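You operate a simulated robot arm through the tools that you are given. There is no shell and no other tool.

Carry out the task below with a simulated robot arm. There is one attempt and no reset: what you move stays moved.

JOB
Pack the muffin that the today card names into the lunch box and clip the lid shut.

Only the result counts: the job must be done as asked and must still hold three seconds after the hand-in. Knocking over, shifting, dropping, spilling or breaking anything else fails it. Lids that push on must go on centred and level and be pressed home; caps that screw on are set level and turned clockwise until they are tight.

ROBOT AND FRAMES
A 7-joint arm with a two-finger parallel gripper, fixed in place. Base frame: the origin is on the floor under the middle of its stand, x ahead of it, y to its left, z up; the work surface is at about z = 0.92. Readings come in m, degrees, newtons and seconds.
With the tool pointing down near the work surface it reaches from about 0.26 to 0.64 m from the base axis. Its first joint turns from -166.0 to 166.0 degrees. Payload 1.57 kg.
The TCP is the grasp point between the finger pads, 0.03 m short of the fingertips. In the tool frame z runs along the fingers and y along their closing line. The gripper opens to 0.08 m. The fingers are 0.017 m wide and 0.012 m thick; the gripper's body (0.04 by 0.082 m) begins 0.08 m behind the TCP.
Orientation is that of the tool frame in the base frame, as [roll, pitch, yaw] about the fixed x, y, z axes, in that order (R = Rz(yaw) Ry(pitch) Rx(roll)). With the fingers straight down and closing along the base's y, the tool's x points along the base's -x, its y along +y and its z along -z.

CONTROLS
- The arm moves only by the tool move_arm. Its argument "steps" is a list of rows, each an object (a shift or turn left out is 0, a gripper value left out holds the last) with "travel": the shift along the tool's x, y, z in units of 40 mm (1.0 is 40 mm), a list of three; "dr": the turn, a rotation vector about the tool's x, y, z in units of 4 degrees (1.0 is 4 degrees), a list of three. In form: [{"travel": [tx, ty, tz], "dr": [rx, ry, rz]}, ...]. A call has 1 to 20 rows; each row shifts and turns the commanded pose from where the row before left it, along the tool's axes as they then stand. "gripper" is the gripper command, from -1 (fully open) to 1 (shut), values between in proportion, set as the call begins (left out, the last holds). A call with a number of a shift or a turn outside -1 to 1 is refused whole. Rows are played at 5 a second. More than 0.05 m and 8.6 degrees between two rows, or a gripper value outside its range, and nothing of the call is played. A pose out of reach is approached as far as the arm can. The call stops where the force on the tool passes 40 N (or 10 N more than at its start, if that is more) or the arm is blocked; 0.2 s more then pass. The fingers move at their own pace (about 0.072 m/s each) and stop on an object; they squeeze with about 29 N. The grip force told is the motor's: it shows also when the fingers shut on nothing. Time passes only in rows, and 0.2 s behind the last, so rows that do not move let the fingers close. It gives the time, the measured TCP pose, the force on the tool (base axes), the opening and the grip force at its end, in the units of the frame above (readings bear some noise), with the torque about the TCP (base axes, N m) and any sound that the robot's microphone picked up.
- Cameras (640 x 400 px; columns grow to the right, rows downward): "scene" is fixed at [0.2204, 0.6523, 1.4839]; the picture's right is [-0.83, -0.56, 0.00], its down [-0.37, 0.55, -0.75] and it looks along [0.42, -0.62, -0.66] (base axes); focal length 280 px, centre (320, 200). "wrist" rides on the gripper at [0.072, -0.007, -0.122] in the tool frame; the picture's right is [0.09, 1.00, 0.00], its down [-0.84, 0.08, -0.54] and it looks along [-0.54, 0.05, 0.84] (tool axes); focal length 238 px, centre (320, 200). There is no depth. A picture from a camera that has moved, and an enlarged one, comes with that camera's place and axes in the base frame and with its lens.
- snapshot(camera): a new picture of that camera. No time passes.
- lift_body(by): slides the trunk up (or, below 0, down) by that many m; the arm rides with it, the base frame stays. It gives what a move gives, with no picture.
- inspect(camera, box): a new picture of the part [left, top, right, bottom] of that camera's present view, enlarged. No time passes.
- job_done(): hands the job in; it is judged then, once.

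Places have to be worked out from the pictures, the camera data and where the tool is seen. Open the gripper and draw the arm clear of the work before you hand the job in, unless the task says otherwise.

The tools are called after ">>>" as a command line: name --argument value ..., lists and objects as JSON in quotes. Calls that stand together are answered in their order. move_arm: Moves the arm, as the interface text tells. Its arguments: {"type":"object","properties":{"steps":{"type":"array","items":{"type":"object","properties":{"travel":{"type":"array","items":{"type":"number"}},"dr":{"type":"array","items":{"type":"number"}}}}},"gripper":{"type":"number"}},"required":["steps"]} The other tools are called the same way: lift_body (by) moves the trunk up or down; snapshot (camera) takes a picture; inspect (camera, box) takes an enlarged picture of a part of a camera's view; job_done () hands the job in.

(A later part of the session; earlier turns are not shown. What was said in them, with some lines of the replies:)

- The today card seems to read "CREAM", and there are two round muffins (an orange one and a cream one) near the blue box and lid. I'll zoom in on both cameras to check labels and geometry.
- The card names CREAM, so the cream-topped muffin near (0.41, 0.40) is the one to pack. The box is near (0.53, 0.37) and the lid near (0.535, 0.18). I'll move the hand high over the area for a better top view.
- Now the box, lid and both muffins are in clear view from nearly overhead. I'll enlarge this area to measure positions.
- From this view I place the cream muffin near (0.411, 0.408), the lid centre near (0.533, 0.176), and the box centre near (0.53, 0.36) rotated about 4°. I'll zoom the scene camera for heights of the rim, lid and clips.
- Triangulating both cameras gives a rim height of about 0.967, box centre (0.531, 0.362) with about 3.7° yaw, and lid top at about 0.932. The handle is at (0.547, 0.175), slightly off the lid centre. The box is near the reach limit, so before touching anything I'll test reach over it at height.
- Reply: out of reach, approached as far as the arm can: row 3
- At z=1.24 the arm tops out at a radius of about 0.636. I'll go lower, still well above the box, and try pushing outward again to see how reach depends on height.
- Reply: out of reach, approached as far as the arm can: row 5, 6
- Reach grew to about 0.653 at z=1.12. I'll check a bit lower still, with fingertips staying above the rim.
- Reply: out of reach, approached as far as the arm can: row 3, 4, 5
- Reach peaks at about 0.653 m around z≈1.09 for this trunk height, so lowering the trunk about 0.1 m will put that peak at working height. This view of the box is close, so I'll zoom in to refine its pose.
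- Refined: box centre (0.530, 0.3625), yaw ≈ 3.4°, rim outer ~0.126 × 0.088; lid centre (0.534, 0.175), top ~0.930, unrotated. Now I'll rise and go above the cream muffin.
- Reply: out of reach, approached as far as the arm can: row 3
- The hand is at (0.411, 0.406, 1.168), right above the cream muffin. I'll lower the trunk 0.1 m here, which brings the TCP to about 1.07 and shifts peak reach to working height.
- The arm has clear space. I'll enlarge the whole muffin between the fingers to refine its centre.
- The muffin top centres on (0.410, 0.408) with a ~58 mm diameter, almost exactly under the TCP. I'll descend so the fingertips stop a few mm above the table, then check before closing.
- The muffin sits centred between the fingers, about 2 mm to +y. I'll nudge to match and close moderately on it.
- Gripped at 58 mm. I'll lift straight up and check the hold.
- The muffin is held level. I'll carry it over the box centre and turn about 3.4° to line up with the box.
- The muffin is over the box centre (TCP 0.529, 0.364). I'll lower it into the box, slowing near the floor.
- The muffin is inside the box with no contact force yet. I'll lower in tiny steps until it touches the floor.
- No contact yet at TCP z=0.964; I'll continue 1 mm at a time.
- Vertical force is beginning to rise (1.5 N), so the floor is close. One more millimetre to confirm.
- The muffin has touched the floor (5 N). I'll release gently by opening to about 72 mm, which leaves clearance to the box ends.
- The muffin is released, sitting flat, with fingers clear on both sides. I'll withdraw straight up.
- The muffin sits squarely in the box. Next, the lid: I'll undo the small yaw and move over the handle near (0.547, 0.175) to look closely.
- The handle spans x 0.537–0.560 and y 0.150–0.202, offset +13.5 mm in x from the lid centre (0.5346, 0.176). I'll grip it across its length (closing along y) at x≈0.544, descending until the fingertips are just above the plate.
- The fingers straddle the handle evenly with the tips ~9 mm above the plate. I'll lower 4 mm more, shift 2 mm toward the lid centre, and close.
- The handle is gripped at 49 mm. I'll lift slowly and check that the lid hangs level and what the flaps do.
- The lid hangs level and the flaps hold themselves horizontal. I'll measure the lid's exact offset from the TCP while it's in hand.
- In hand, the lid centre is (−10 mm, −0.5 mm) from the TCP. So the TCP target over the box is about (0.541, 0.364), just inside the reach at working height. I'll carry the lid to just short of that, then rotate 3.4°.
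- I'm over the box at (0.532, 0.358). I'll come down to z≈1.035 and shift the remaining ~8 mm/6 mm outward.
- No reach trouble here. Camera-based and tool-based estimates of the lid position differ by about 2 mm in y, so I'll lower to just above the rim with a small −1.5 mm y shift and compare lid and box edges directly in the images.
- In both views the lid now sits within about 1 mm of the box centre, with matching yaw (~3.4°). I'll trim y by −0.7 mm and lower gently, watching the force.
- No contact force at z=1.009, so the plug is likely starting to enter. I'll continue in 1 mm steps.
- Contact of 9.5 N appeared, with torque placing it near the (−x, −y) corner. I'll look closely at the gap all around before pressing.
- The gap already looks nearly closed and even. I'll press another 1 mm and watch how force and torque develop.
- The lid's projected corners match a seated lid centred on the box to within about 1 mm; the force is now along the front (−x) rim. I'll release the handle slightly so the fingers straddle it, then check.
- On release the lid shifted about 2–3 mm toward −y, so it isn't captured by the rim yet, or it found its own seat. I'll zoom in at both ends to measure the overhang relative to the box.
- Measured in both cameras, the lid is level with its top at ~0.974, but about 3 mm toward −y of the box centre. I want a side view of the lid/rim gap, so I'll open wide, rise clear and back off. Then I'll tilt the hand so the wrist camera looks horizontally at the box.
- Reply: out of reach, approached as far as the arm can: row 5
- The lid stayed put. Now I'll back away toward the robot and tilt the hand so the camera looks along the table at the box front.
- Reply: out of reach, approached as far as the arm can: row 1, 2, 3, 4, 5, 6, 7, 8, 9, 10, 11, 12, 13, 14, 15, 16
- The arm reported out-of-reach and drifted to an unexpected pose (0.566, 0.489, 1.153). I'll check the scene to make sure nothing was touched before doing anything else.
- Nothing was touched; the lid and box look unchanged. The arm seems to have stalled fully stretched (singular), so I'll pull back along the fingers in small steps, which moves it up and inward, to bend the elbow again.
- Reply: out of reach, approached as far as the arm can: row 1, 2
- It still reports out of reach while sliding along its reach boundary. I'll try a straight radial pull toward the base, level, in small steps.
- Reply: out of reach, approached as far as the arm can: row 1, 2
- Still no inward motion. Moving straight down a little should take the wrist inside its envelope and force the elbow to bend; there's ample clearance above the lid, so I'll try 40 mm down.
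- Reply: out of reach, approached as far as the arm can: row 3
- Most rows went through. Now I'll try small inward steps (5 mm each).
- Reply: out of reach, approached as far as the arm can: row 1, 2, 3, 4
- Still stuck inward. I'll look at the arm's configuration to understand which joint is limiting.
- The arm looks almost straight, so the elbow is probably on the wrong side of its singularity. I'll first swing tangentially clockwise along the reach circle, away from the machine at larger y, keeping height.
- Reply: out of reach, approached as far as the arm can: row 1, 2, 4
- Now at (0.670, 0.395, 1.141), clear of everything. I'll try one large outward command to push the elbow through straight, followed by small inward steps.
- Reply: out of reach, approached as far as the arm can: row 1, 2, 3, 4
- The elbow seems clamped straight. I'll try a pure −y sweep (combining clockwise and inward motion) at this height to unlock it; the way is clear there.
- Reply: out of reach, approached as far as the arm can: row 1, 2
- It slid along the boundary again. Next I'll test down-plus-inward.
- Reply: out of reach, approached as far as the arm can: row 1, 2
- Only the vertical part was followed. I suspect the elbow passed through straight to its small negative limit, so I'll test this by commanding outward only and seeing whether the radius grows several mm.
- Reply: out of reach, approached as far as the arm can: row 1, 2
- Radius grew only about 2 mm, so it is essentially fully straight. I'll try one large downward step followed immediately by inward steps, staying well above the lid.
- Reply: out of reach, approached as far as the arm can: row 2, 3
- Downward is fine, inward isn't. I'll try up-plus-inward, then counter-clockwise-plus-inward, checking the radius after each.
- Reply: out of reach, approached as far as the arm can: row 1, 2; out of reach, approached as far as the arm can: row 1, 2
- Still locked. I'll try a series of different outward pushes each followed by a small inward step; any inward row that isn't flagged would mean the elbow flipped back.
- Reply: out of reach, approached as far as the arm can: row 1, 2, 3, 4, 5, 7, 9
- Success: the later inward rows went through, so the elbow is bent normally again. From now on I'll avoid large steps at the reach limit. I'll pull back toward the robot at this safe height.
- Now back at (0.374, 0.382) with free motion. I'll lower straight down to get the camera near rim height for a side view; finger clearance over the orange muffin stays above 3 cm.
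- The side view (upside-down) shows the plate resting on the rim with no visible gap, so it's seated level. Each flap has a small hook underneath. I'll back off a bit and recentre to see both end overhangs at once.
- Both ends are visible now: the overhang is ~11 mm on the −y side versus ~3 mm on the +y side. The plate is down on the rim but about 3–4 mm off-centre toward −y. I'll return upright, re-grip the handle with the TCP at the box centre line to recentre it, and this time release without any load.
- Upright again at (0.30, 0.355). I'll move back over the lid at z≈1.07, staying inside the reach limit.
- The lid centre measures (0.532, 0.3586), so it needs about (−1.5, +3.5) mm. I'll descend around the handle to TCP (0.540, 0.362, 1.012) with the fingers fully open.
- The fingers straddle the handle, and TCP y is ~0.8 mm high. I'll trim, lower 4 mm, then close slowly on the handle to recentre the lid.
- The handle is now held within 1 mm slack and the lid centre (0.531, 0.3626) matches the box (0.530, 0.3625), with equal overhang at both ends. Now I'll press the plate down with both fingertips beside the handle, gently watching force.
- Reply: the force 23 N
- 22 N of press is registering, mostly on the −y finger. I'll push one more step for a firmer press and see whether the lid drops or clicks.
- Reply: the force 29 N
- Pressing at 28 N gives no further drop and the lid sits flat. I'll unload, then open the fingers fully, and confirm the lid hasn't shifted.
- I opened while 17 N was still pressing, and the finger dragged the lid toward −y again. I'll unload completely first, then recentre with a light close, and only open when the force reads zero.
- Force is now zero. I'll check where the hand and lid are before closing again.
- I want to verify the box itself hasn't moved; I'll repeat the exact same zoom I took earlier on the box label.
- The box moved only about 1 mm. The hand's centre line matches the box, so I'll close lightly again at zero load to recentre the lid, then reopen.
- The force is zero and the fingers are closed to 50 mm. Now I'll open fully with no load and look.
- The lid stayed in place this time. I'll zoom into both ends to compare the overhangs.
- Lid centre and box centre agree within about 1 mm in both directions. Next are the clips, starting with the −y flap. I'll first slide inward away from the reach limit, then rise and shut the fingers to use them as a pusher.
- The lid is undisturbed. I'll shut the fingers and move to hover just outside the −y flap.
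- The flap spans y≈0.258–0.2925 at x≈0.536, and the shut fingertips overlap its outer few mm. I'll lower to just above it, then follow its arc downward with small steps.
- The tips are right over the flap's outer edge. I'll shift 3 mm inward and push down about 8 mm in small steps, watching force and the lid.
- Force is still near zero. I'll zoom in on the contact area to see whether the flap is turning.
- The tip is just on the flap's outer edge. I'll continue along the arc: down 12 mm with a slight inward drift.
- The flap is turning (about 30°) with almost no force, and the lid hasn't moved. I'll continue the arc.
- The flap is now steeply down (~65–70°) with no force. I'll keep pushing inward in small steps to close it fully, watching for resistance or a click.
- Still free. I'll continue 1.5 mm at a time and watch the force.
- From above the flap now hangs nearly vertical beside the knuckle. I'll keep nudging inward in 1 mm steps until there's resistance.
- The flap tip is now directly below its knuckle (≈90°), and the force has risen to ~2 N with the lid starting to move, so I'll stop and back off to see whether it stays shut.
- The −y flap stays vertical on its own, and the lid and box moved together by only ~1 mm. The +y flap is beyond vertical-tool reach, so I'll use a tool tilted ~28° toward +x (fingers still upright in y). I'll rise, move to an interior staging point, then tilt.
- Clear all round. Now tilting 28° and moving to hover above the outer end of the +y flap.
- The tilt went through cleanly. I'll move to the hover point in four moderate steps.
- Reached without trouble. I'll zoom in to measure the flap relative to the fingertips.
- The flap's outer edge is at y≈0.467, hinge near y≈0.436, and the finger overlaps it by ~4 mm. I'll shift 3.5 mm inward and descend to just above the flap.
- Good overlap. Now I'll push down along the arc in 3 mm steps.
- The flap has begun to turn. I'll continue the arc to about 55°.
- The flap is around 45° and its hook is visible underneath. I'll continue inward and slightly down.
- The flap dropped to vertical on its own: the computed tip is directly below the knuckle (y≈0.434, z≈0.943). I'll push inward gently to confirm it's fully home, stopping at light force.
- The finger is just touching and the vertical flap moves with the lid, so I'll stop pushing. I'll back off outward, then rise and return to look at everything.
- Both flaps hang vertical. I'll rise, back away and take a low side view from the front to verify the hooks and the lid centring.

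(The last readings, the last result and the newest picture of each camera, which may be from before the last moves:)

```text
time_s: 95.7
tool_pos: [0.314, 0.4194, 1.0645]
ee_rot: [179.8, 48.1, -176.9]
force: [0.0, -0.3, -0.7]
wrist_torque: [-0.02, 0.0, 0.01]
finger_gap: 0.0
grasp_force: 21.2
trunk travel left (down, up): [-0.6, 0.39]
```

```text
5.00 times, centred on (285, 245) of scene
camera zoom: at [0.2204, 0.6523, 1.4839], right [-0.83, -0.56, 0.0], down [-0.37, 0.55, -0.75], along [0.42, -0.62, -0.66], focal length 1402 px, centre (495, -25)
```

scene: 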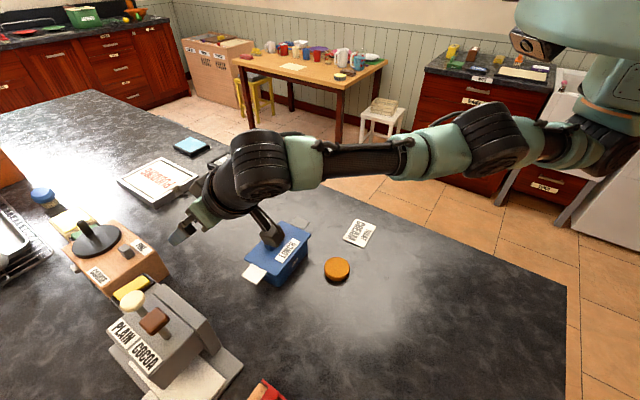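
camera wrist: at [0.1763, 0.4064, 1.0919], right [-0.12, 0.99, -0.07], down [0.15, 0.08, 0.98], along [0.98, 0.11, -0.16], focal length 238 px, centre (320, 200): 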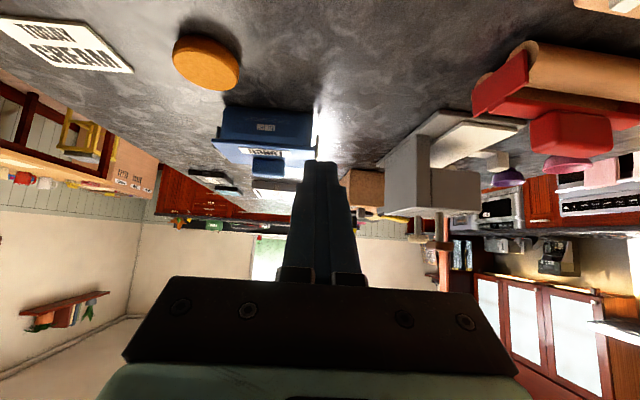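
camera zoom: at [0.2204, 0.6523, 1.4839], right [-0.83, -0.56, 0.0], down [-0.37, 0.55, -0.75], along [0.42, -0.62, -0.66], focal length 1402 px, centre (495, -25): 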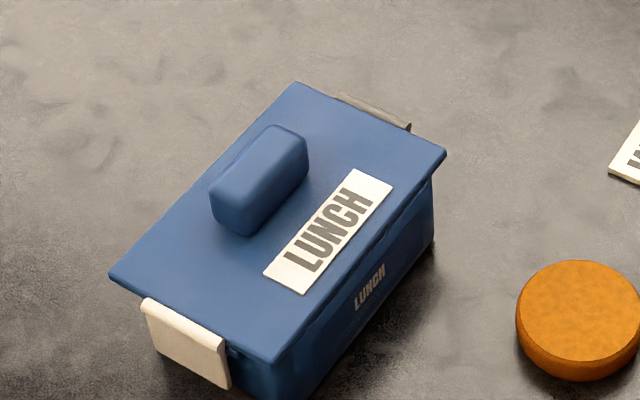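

Both flaps look closed in the scene view. I'll lower the camera to rim level for a proper side inspection.

>>> move_arm --steps '[{"travel": [0.697, 0, 0.627]}, {"travel": [0.697, 0, 0.627]}, {"travel": [0, 0, 0]}]'

>>> inspect --camera "wrist" --box '[190, 130, 340, 230]'

>>> inspect --camera "wrist" --box '[285, 140, 345, 190]'

>>> inspect --camera "wrist" --box '[185, 140, 245, 190]'

```text
time_s: 96.5
tool_pos: [0.3139, 0.4221, 0.9868]
ee_rot: [179.8, 48.0, -176.7]
force: [0.2, -0.2, 0.3]
wrist_torque: [-0.01, 0.01, -0.01]
finger_gap: 0.0
grasp_force: 21.6
trunk travel left (down, up): [-0.6, 0.39]
```

```text
4.00 times, centred on (265, 180) of wrist
camera zoom: at [0.1756, 0.409, 1.0148], right [-0.12, 0.99, -0.07], down [0.15, 0.08, 0.98], along [0.98, 0.11, -0.16], focal length 953 px, centre (540, 280)
```

zoom: 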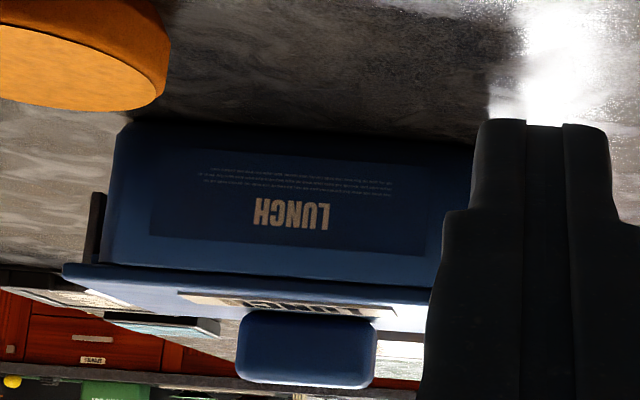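

```text
8.00 times, centred on (315, 165) of wrist
camera zoom: at [0.1756, 0.409, 1.0148], right [-0.12, 0.99, -0.07], down [0.15, 0.08, 0.98], along [0.98, 0.11, -0.16], focal length 1907 px, centre (360, 480)
```

zoom: 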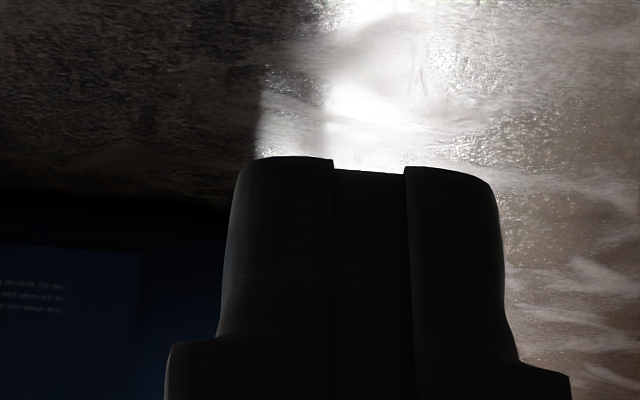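

```text
8.00 times, centred on (215, 165) of wrist
camera zoom: at [0.1756, 0.409, 1.0148], right [-0.12, 0.99, -0.07], down [0.15, 0.08, 0.98], along [0.98, 0.11, -0.16], focal length 1907 px, centre (1160, 480)
```

zoom: 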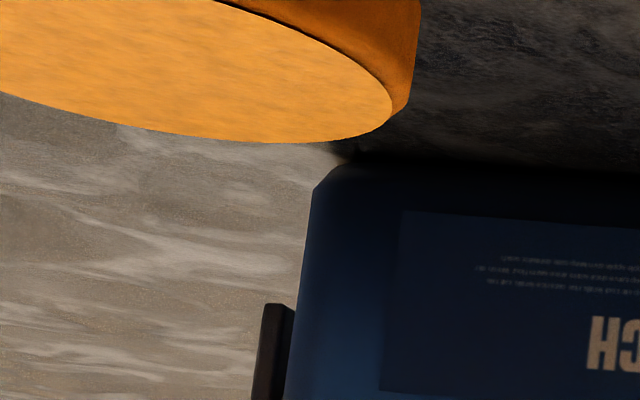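

The fingers hide the +y end from here. I'll shift the hand 50 mm in +y so both ends can be seen.

>>> move_arm --steps '[{"travel": [0, 0.6, 0]}, {"travel": [0, 0.6, 0]}, {"travel": [0, 0, 0]}]'

>>> inspect --camera "wrist" --box '[140, 130, 300, 230]'

>>> inspect --camera "wrist" --box '[240, 140, 300, 220]'

>>> inspect --camera "wrist" --box '[140, 150, 200, 210]'

```text
time_s: 97.3
tool_pos: [0.3119, 0.4705, 0.9859]
ee_rot: [179.6, 48.0, -176.9]
force: [0.1, 0.5, -0.3]
wrist_torque: [0.02, 0.0, 0.0]
finger_gap: 0.0
grasp_force: 21.5
trunk travel left (down, up): [-0.6, 0.39]
```

```text
4.00 times, centred on (220, 180) of wrist
camera zoom: at [0.1724, 0.4569, 1.0149], right [-0.12, 0.99, -0.07], down [0.15, 0.08, 0.98], along [0.98, 0.11, -0.16], focal length 953 px, centre (720, 280)
```

zoom: 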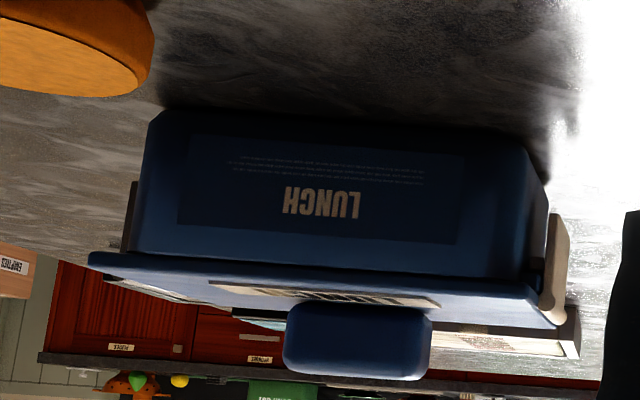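

```text
5.00 times, centred on (270, 180) of wrist
camera zoom: at [0.1724, 0.4569, 1.0149], right [-0.12, 0.99, -0.07], down [0.15, 0.08, 0.98], along [0.98, 0.11, -0.16], focal length 1192 px, centre (570, 300)
```

zoom: 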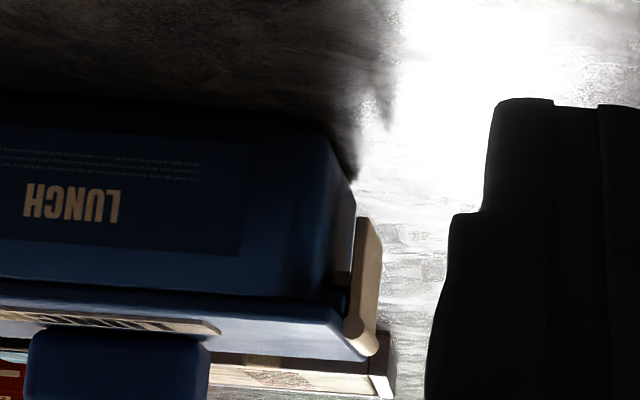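

```text
6.67 times, centred on (170, 180) of wrist
camera zoom: at [0.1724, 0.4569, 1.0149], right [-0.12, 0.99, -0.07], down [0.15, 0.08, 0.98], along [0.98, 0.11, -0.16], focal length 1589 px, centre (1320, 333)
```

zoom: 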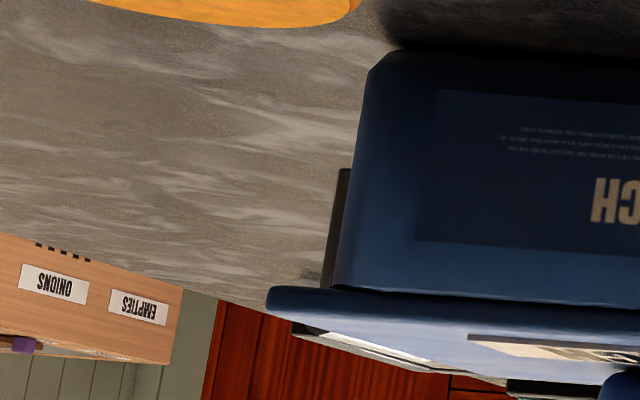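

I'll zoom further into the +y clip to see whether its hook sits under the box ledge.

>>> inspect --camera "wrist" --box '[250, 170, 290, 200]'

>>> inspect --camera "scene" --box '[245, 250, 285, 290]'

```text
13.33 times, centred on (270, 185) of wrist
camera zoom: at [0.1724, 0.4569, 1.0149], right [-0.12, 0.99, -0.07], down [0.15, 0.08, 0.98], along [0.98, 0.11, -0.16], focal length 3178 px, centre (987, 400)
```

zoom: 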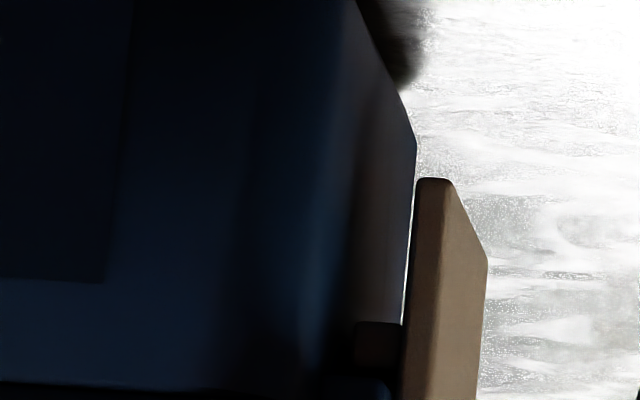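

```text
10.00 times, centred on (265, 270) of scene
camera zoom: at [0.2204, 0.6523, 1.4839], right [-0.83, -0.56, 0.0], down [-0.37, 0.55, -0.75], along [0.42, -0.62, -0.66], focal length 2804 px, centre (870, -500)
```

zoom: 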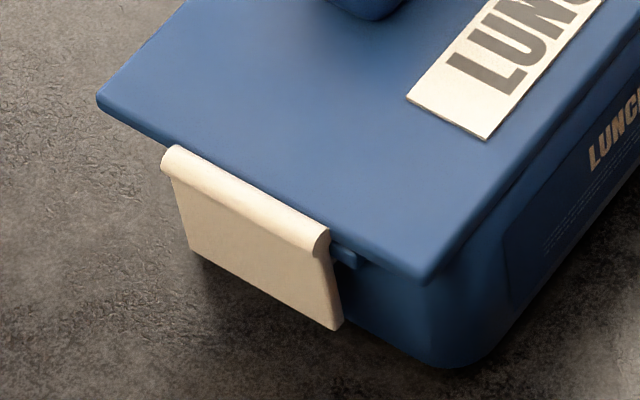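

The +y hook sits under the box ledge, so that clip is engaged. Now I'll sweep to the other side at this safe height to inspect the −y clip.

>>> move_arm --steps '[{"travel": [0, -1, 0]}, {"travel": [0, -1, 0]}, {"travel": [0, -1, 0]}, {"travel": [0, -1, 0]}, {"travel": [0, -1, 0]}, {"travel": [0, -1, 0]}, {"travel": [0, 0, 0]}]'

>>> snapshot --camera "wrist"

```text
time_s: 98.5
tool_pos: [0.3182, 0.3249, 1.0864]
ee_rot: [162.3, 54.1, 170.8]
force: [-0.7, 0.4, 0.2]
wrist_torque: [0.0, -0.02, -0.05]
finger_gap: 0.0
grasp_force: 21.5
trunk travel left (down, up): [-0.6, 0.39]
stopped in row 5: the arm was blocked; the commanded pose is now the measured one
```

```text
taken
camera wrist: at [0.1775, 0.3029, 1.0952], right [-0.15, 0.98, 0.1], down [0.04, -0.1, 0.99], along [0.99, 0.15, -0.02], focal length 238 px, centre (320, 200)
```

wrist: 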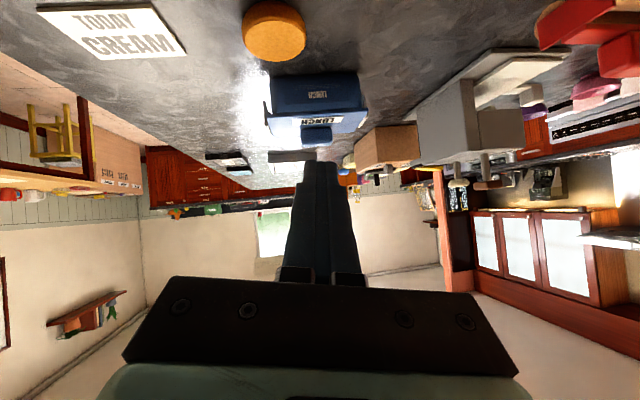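

The arm was blocked (probably by its own body) and ended in a twisted pose. I'll check the scene before moving.

>>> snapshot --camera "scene"

```text
taken
```

scene: 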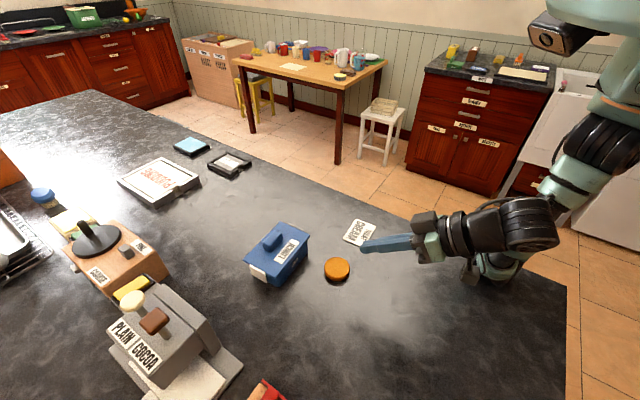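

Table objects are unchanged; the elbow dipped close to the table edge as the hand came in toward the body. I'll rise straight up first to free it.

>>> move_arm --steps '[{"travel": [-0.5, 0.11, -0.34]}, {"travel": [-0.6, 0.13, -0.42]}, {"travel": [-0.6, 0.13, -0.42]}, {"travel": [0, 0, 0]}]'

>>> snapshot --camera "scene"

```text
time_s: 99.5
tool_pos: [0.3367, 0.3228, 1.1512]
ee_rot: [164.5, 53.0, 172.1]
force: [-0.3, -0.2, 0.4]
wrist_torque: [0.02, 0.0, 0.07]
finger_gap: 0.0003
grasp_force: 21.6
trunk travel left (down, up): [-0.6, 0.39]
```

```text
taken
```

scene: 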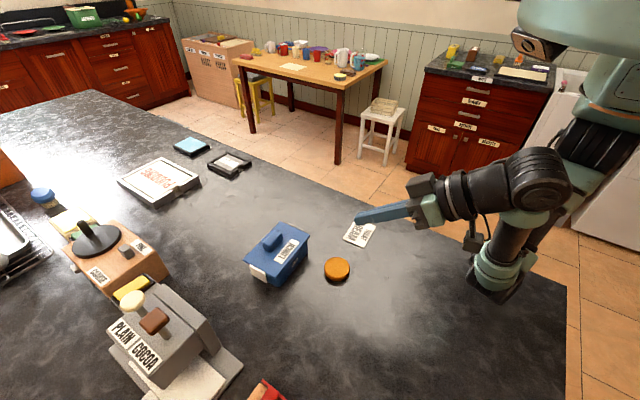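

The elbow is hanging low over the table. Raising the trunk lifts the whole arm away safely, so I'll do that.

>>> lift_body --by 0.12

>>> snapshot --camera "scene"

```text
time_s: 101.0
tool_pos: [0.3392, 0.324, 1.2716]
ee_rot: [164.4, 52.7, 172.1]
force: [0.2, -0.4, 0.5]
wrist_torque: [0.01, 0.0, 0.01]
finger_gap: 0.0001
grasp_force: 21.2
trunk travel left (down, up): [-0.72, 0.27]
```

```text
taken
```

scene: 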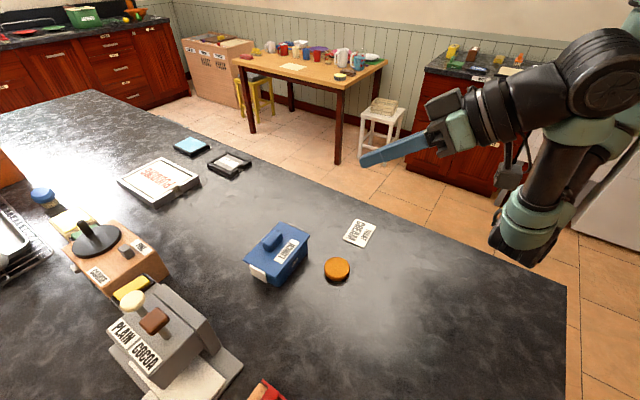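

Everything on the table is intact. I'll rotate the hand back to upright in small steps.

>>> move_arm --steps '[{"dr": [0.193, 0.95, 0]}, {"dr": [0.193, 0.95, 0]}, {"dr": [0.193, 0.95, 0]}, {"dr": [0.193, 0.95, 0]}, {"dr": [0.193, 0.95, 0]}, {"dr": [0.193, 0.95, 0]}, {"dr": [0.193, 0.95, 0]}, {"dr": [0.193, 0.95, 0]}, {"dr": [0.193, 0.95, 0]}, {"dr": [0.193, 0.95, 0]}, {"dr": [0.193, 0.95, 0]}, {"dr": [0.193, 0.95, 0]}, {"dr": [0.193, 0.95, 0]}, {"dr": [0.193, 0.95, 0]}, {"travel": [0, 0, 0]}]'

>>> snapshot --camera "wrist"

```text
time_s: 104.2
tool_pos: [0.3364, 0.3226, 1.2707]
ee_rot: [180.0, 0.0, 179.9]
force: [-0.1, 0.2, 0.9]
wrist_torque: [-0.02, 0.01, 0.02]
finger_gap: 0.0001
grasp_force: 21.3
trunk travel left (down, up): [-0.72, 0.27]
```

```text
taken
camera wrist: at [0.2649, 0.3188, 1.3922], right [-0.09, 1.0, 0.0], down [0.84, 0.08, 0.54], along [0.54, 0.05, -0.84], focal length 238 px, centre (320, 200)
```

wrist: 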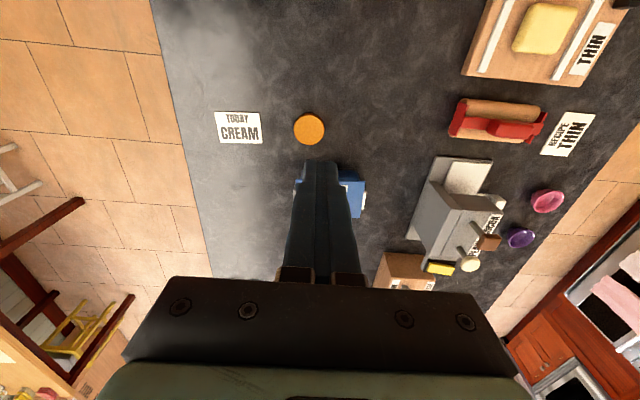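

The hand is upright again at a safe height. I'll open the gripper and take a final overhead look at the lid and both clips.

>>> move_arm --steps '[{"travel": [-0.7, 0.05, 0.4]}, {"travel": [-0.7, 0.05, 0.4]}, {"travel": [-0.7, 0.05, 0.4]}, {"travel": [-0.7, 0, 0.4]}, {"travel": [0, 0, 0]}]' --gripper -1

>>> snapshot --camera "wrist"

>>> inspect --camera "wrist" --box '[260, 70, 400, 170]'

```text
time_s: 105.4
tool_pos: [0.4488, 0.3289, 1.2065]
ee_rot: [180.0, 0.1, 179.9]
force: [0.9, -0.2, -0.5]
wrist_torque: [-0.01, -0.03, 0.0]
finger_gap: 0.08
grasp_force: 0.0
trunk travel left (down, up): [-0.72, 0.27]
```

```text
taken
camera wrist: at [0.3762, 0.3235, 1.3279], right [-0.09, 1.0, 0.0], down [0.84, 0.08, 0.54], along [0.54, 0.05, -0.84], focal length 238 px, centre (320, 200)
```

wrist: 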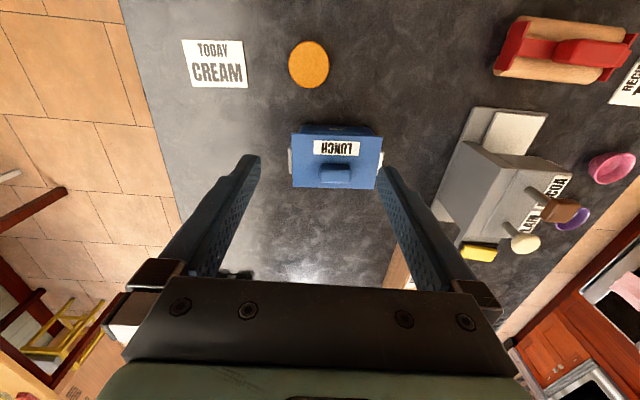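

```text
4.00 times, centred on (330, 120) of wrist
camera zoom: at [0.3762, 0.3235, 1.3279], right [-0.09, 1.0, 0.0], down [0.84, 0.08, 0.54], along [0.54, 0.05, -0.84], focal length 953 px, centre (280, 520)
```

zoom: 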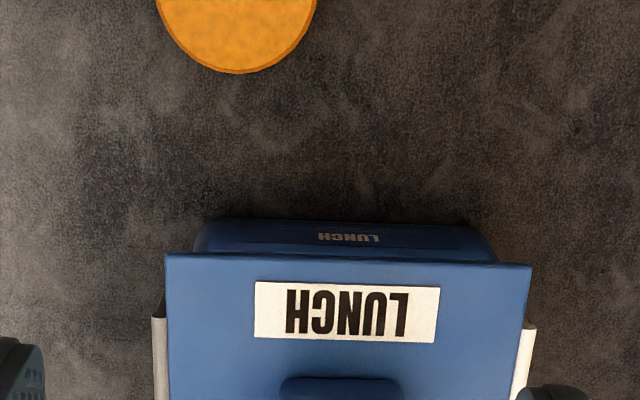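

The lid is centred and aligned with the box (equal overhangs). I'll zoom in on each clip from here.

>>> inspect --camera "wrist" --box '[270, 130, 330, 200]'

>>> inspect --camera "wrist" --box '[350, 130, 410, 200]'

>>> inspect --camera "scene" --box '[235, 210, 325, 295]'

```text
5.71 times, centred on (300, 165) of wrist
camera zoom: at [0.3762, 0.3235, 1.3279], right [-0.09, 1.0, 0.0], down [0.84, 0.08, 0.54], along [0.54, 0.05, -0.84], focal length 1362 px, centre (434, 400)
```

zoom: 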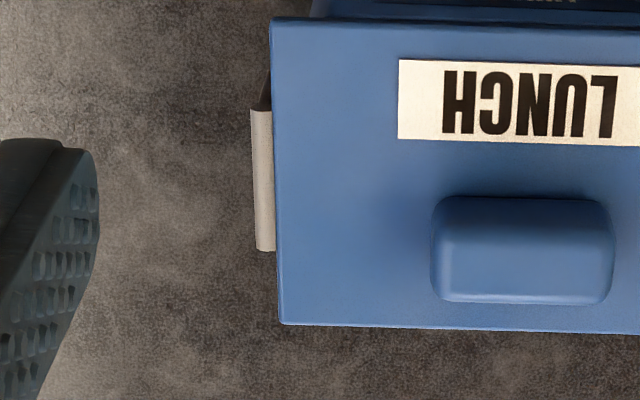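

```text
5.71 times, centred on (380, 165) of wrist
camera zoom: at [0.3762, 0.3235, 1.3279], right [-0.09, 1.0, 0.0], down [0.84, 0.08, 0.54], along [0.54, 0.05, -0.84], focal length 1362 px, centre (-23, 400)
```

zoom: 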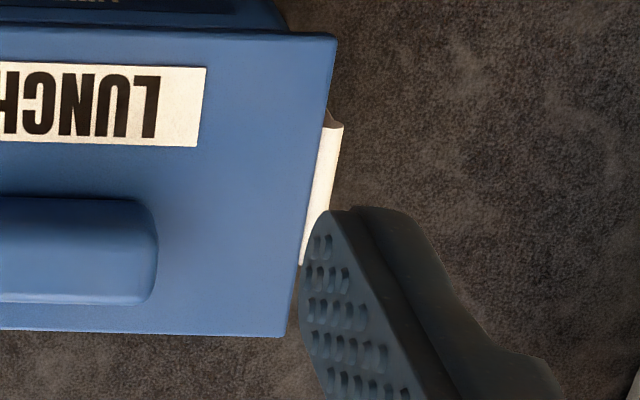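

```text
4.71 times, centred on (280, 252) of scene
camera zoom: at [0.2204, 0.6523, 1.4839], right [-0.83, -0.56, 0.0], down [-0.37, 0.55, -0.75], along [0.42, -0.62, -0.66], focal length 1319 px, centre (508, -47)
```

zoom: 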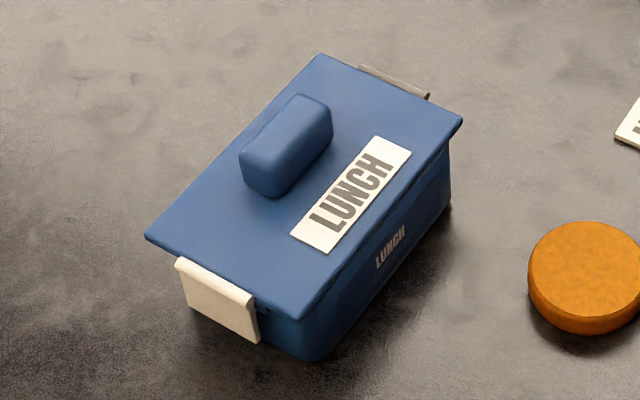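

Both clips hang vertical with their hooks under the ledges. The lid is level and centred, the muffin is inside, and the orange muffin and card are untouched. I'll draw the arm well clear toward its starting pose with the gripper open.

>>> move_arm --steps '[{"travel": [0, 0, -0.5]}, {"travel": [0.66, -0.8, -0.2]}, {"travel": [0.66, -0.8, -0.2]}, {"travel": [0.66, -0.8, -0.2]}, {"travel": [0.66, -0.8, -0.2]}, {"travel": [0.5, -0.8, -0.2]}, {"travel": [0, 0, 0]}, {"travel": [0, 0, 0]}]' --gripper -1

>>> snapshot --camera "scene"

>>> inspect --camera "scene" --box '[235, 210, 325, 295]'

>>> inspect --camera "wrist" --box '[280, 110, 480, 250]'

```text
time_s: 107.2
tool_pos: [0.3209, 0.173, 1.2703]
ee_rot: [-179.9, 0.1, 179.9]
force: [0.1, 0.1, 0.8]
wrist_torque: [0.02, 0.0, 0.04]
finger_gap: 0.0801
grasp_force: 0.1
trunk travel left (down, up): [-0.72, 0.27]
```

```text
taken
```

scene: 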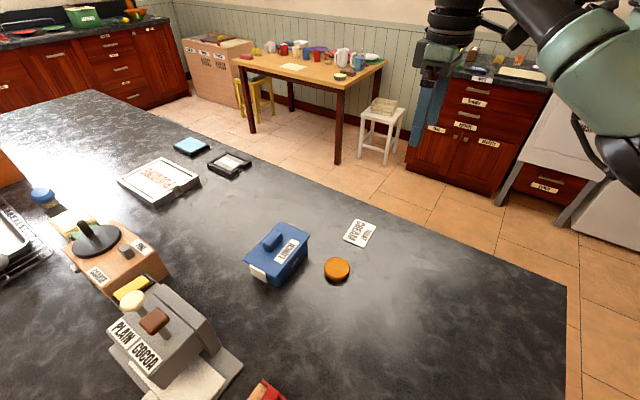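

```text
4.71 times, centred on (280, 252) of scene
camera zoom: at [0.2204, 0.6523, 1.4839], right [-0.83, -0.56, 0.0], down [-0.37, 0.55, -0.75], along [0.42, -0.62, -0.66], focal length 1319 px, centre (508, -47)
```

zoom: 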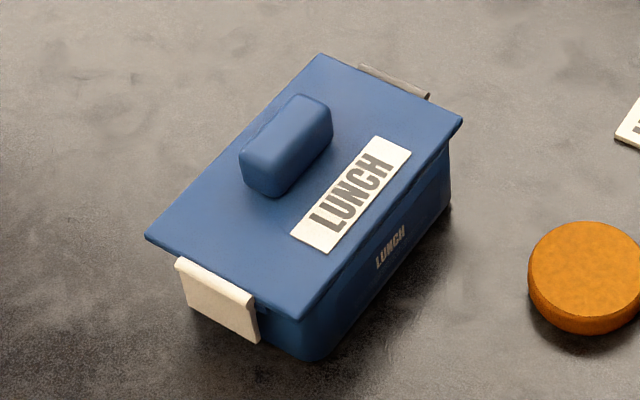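

```text
2.86 times, centred on (380, 180) of wrist
camera zoom: at [0.248, 0.1667, 1.3924], right [-0.09, 1.0, 0.0], down [0.84, 0.08, 0.54], along [0.54, 0.05, -0.84], focal length 681 px, centre (149, 257)
```

zoom: 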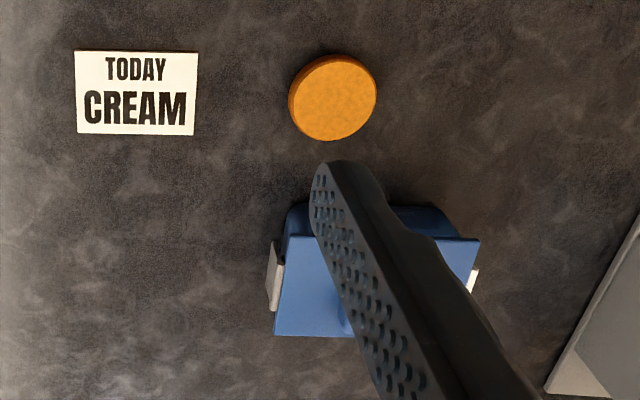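

The arm is clear and the gripper is open. From this side the −y clip's outer face is visible, so I'll take one last close look before handing in.

>>> inspect --camera "wrist" --box '[310, 170, 360, 230]'

```text
6.67 times, centred on (335, 200) of wrist
camera zoom: at [0.248, 0.1667, 1.3924], right [-0.09, 1.0, 0.0], down [0.84, 0.08, 0.54], along [0.54, 0.05, -0.84], focal length 1589 px, centre (220, 200)
```

zoom: 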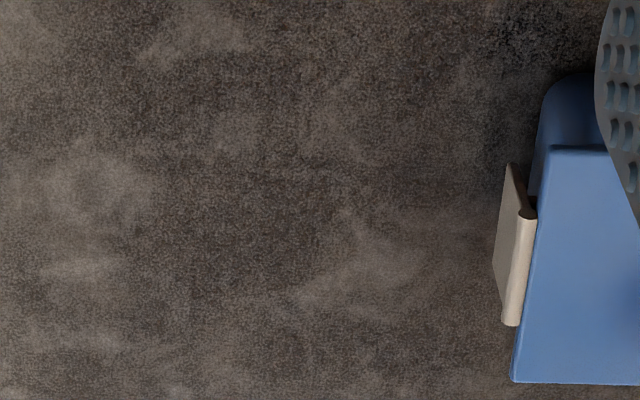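

The −y clip's tip is directly below its hinge, so it is fully closed, matching the +y clip. The cream muffin is packed, the lid is seated and centred, and both clips are shut with the arm clear, so I'm handing in the job.

>>> job_done

```text
The job is handed in.
```

The cream muffin named on the today card is in the lunch box, with the lid on and both clips shut. The job is handed in; I haven't seen a verdict on it.

- **Lid:** it sits level and is centred to within about 1 mm. Pressing it with about 28 N moved it no further.
- **Clips:** both hang vertical. I could see the hook under the box ledge on the +y side. On the −y side I confirmed only that the clip is fully down, not its hook. The microphone picked up no click from either clip.
- **Box:** the lunch box moved about 1 mm while I pressed the lid and worked the first clip. It finished within about 1 mm of where it started.
- **Arm trouble:** the arm stalled once at full stretch and was blocked once, probably by its own elbow near the table. I freed it both times, and the scene pictures showed nothing on the table disturbed.

The orange muffin, the today card and the other items look unmoved in the final picture. The gripper is open and the arm is clear of the work.
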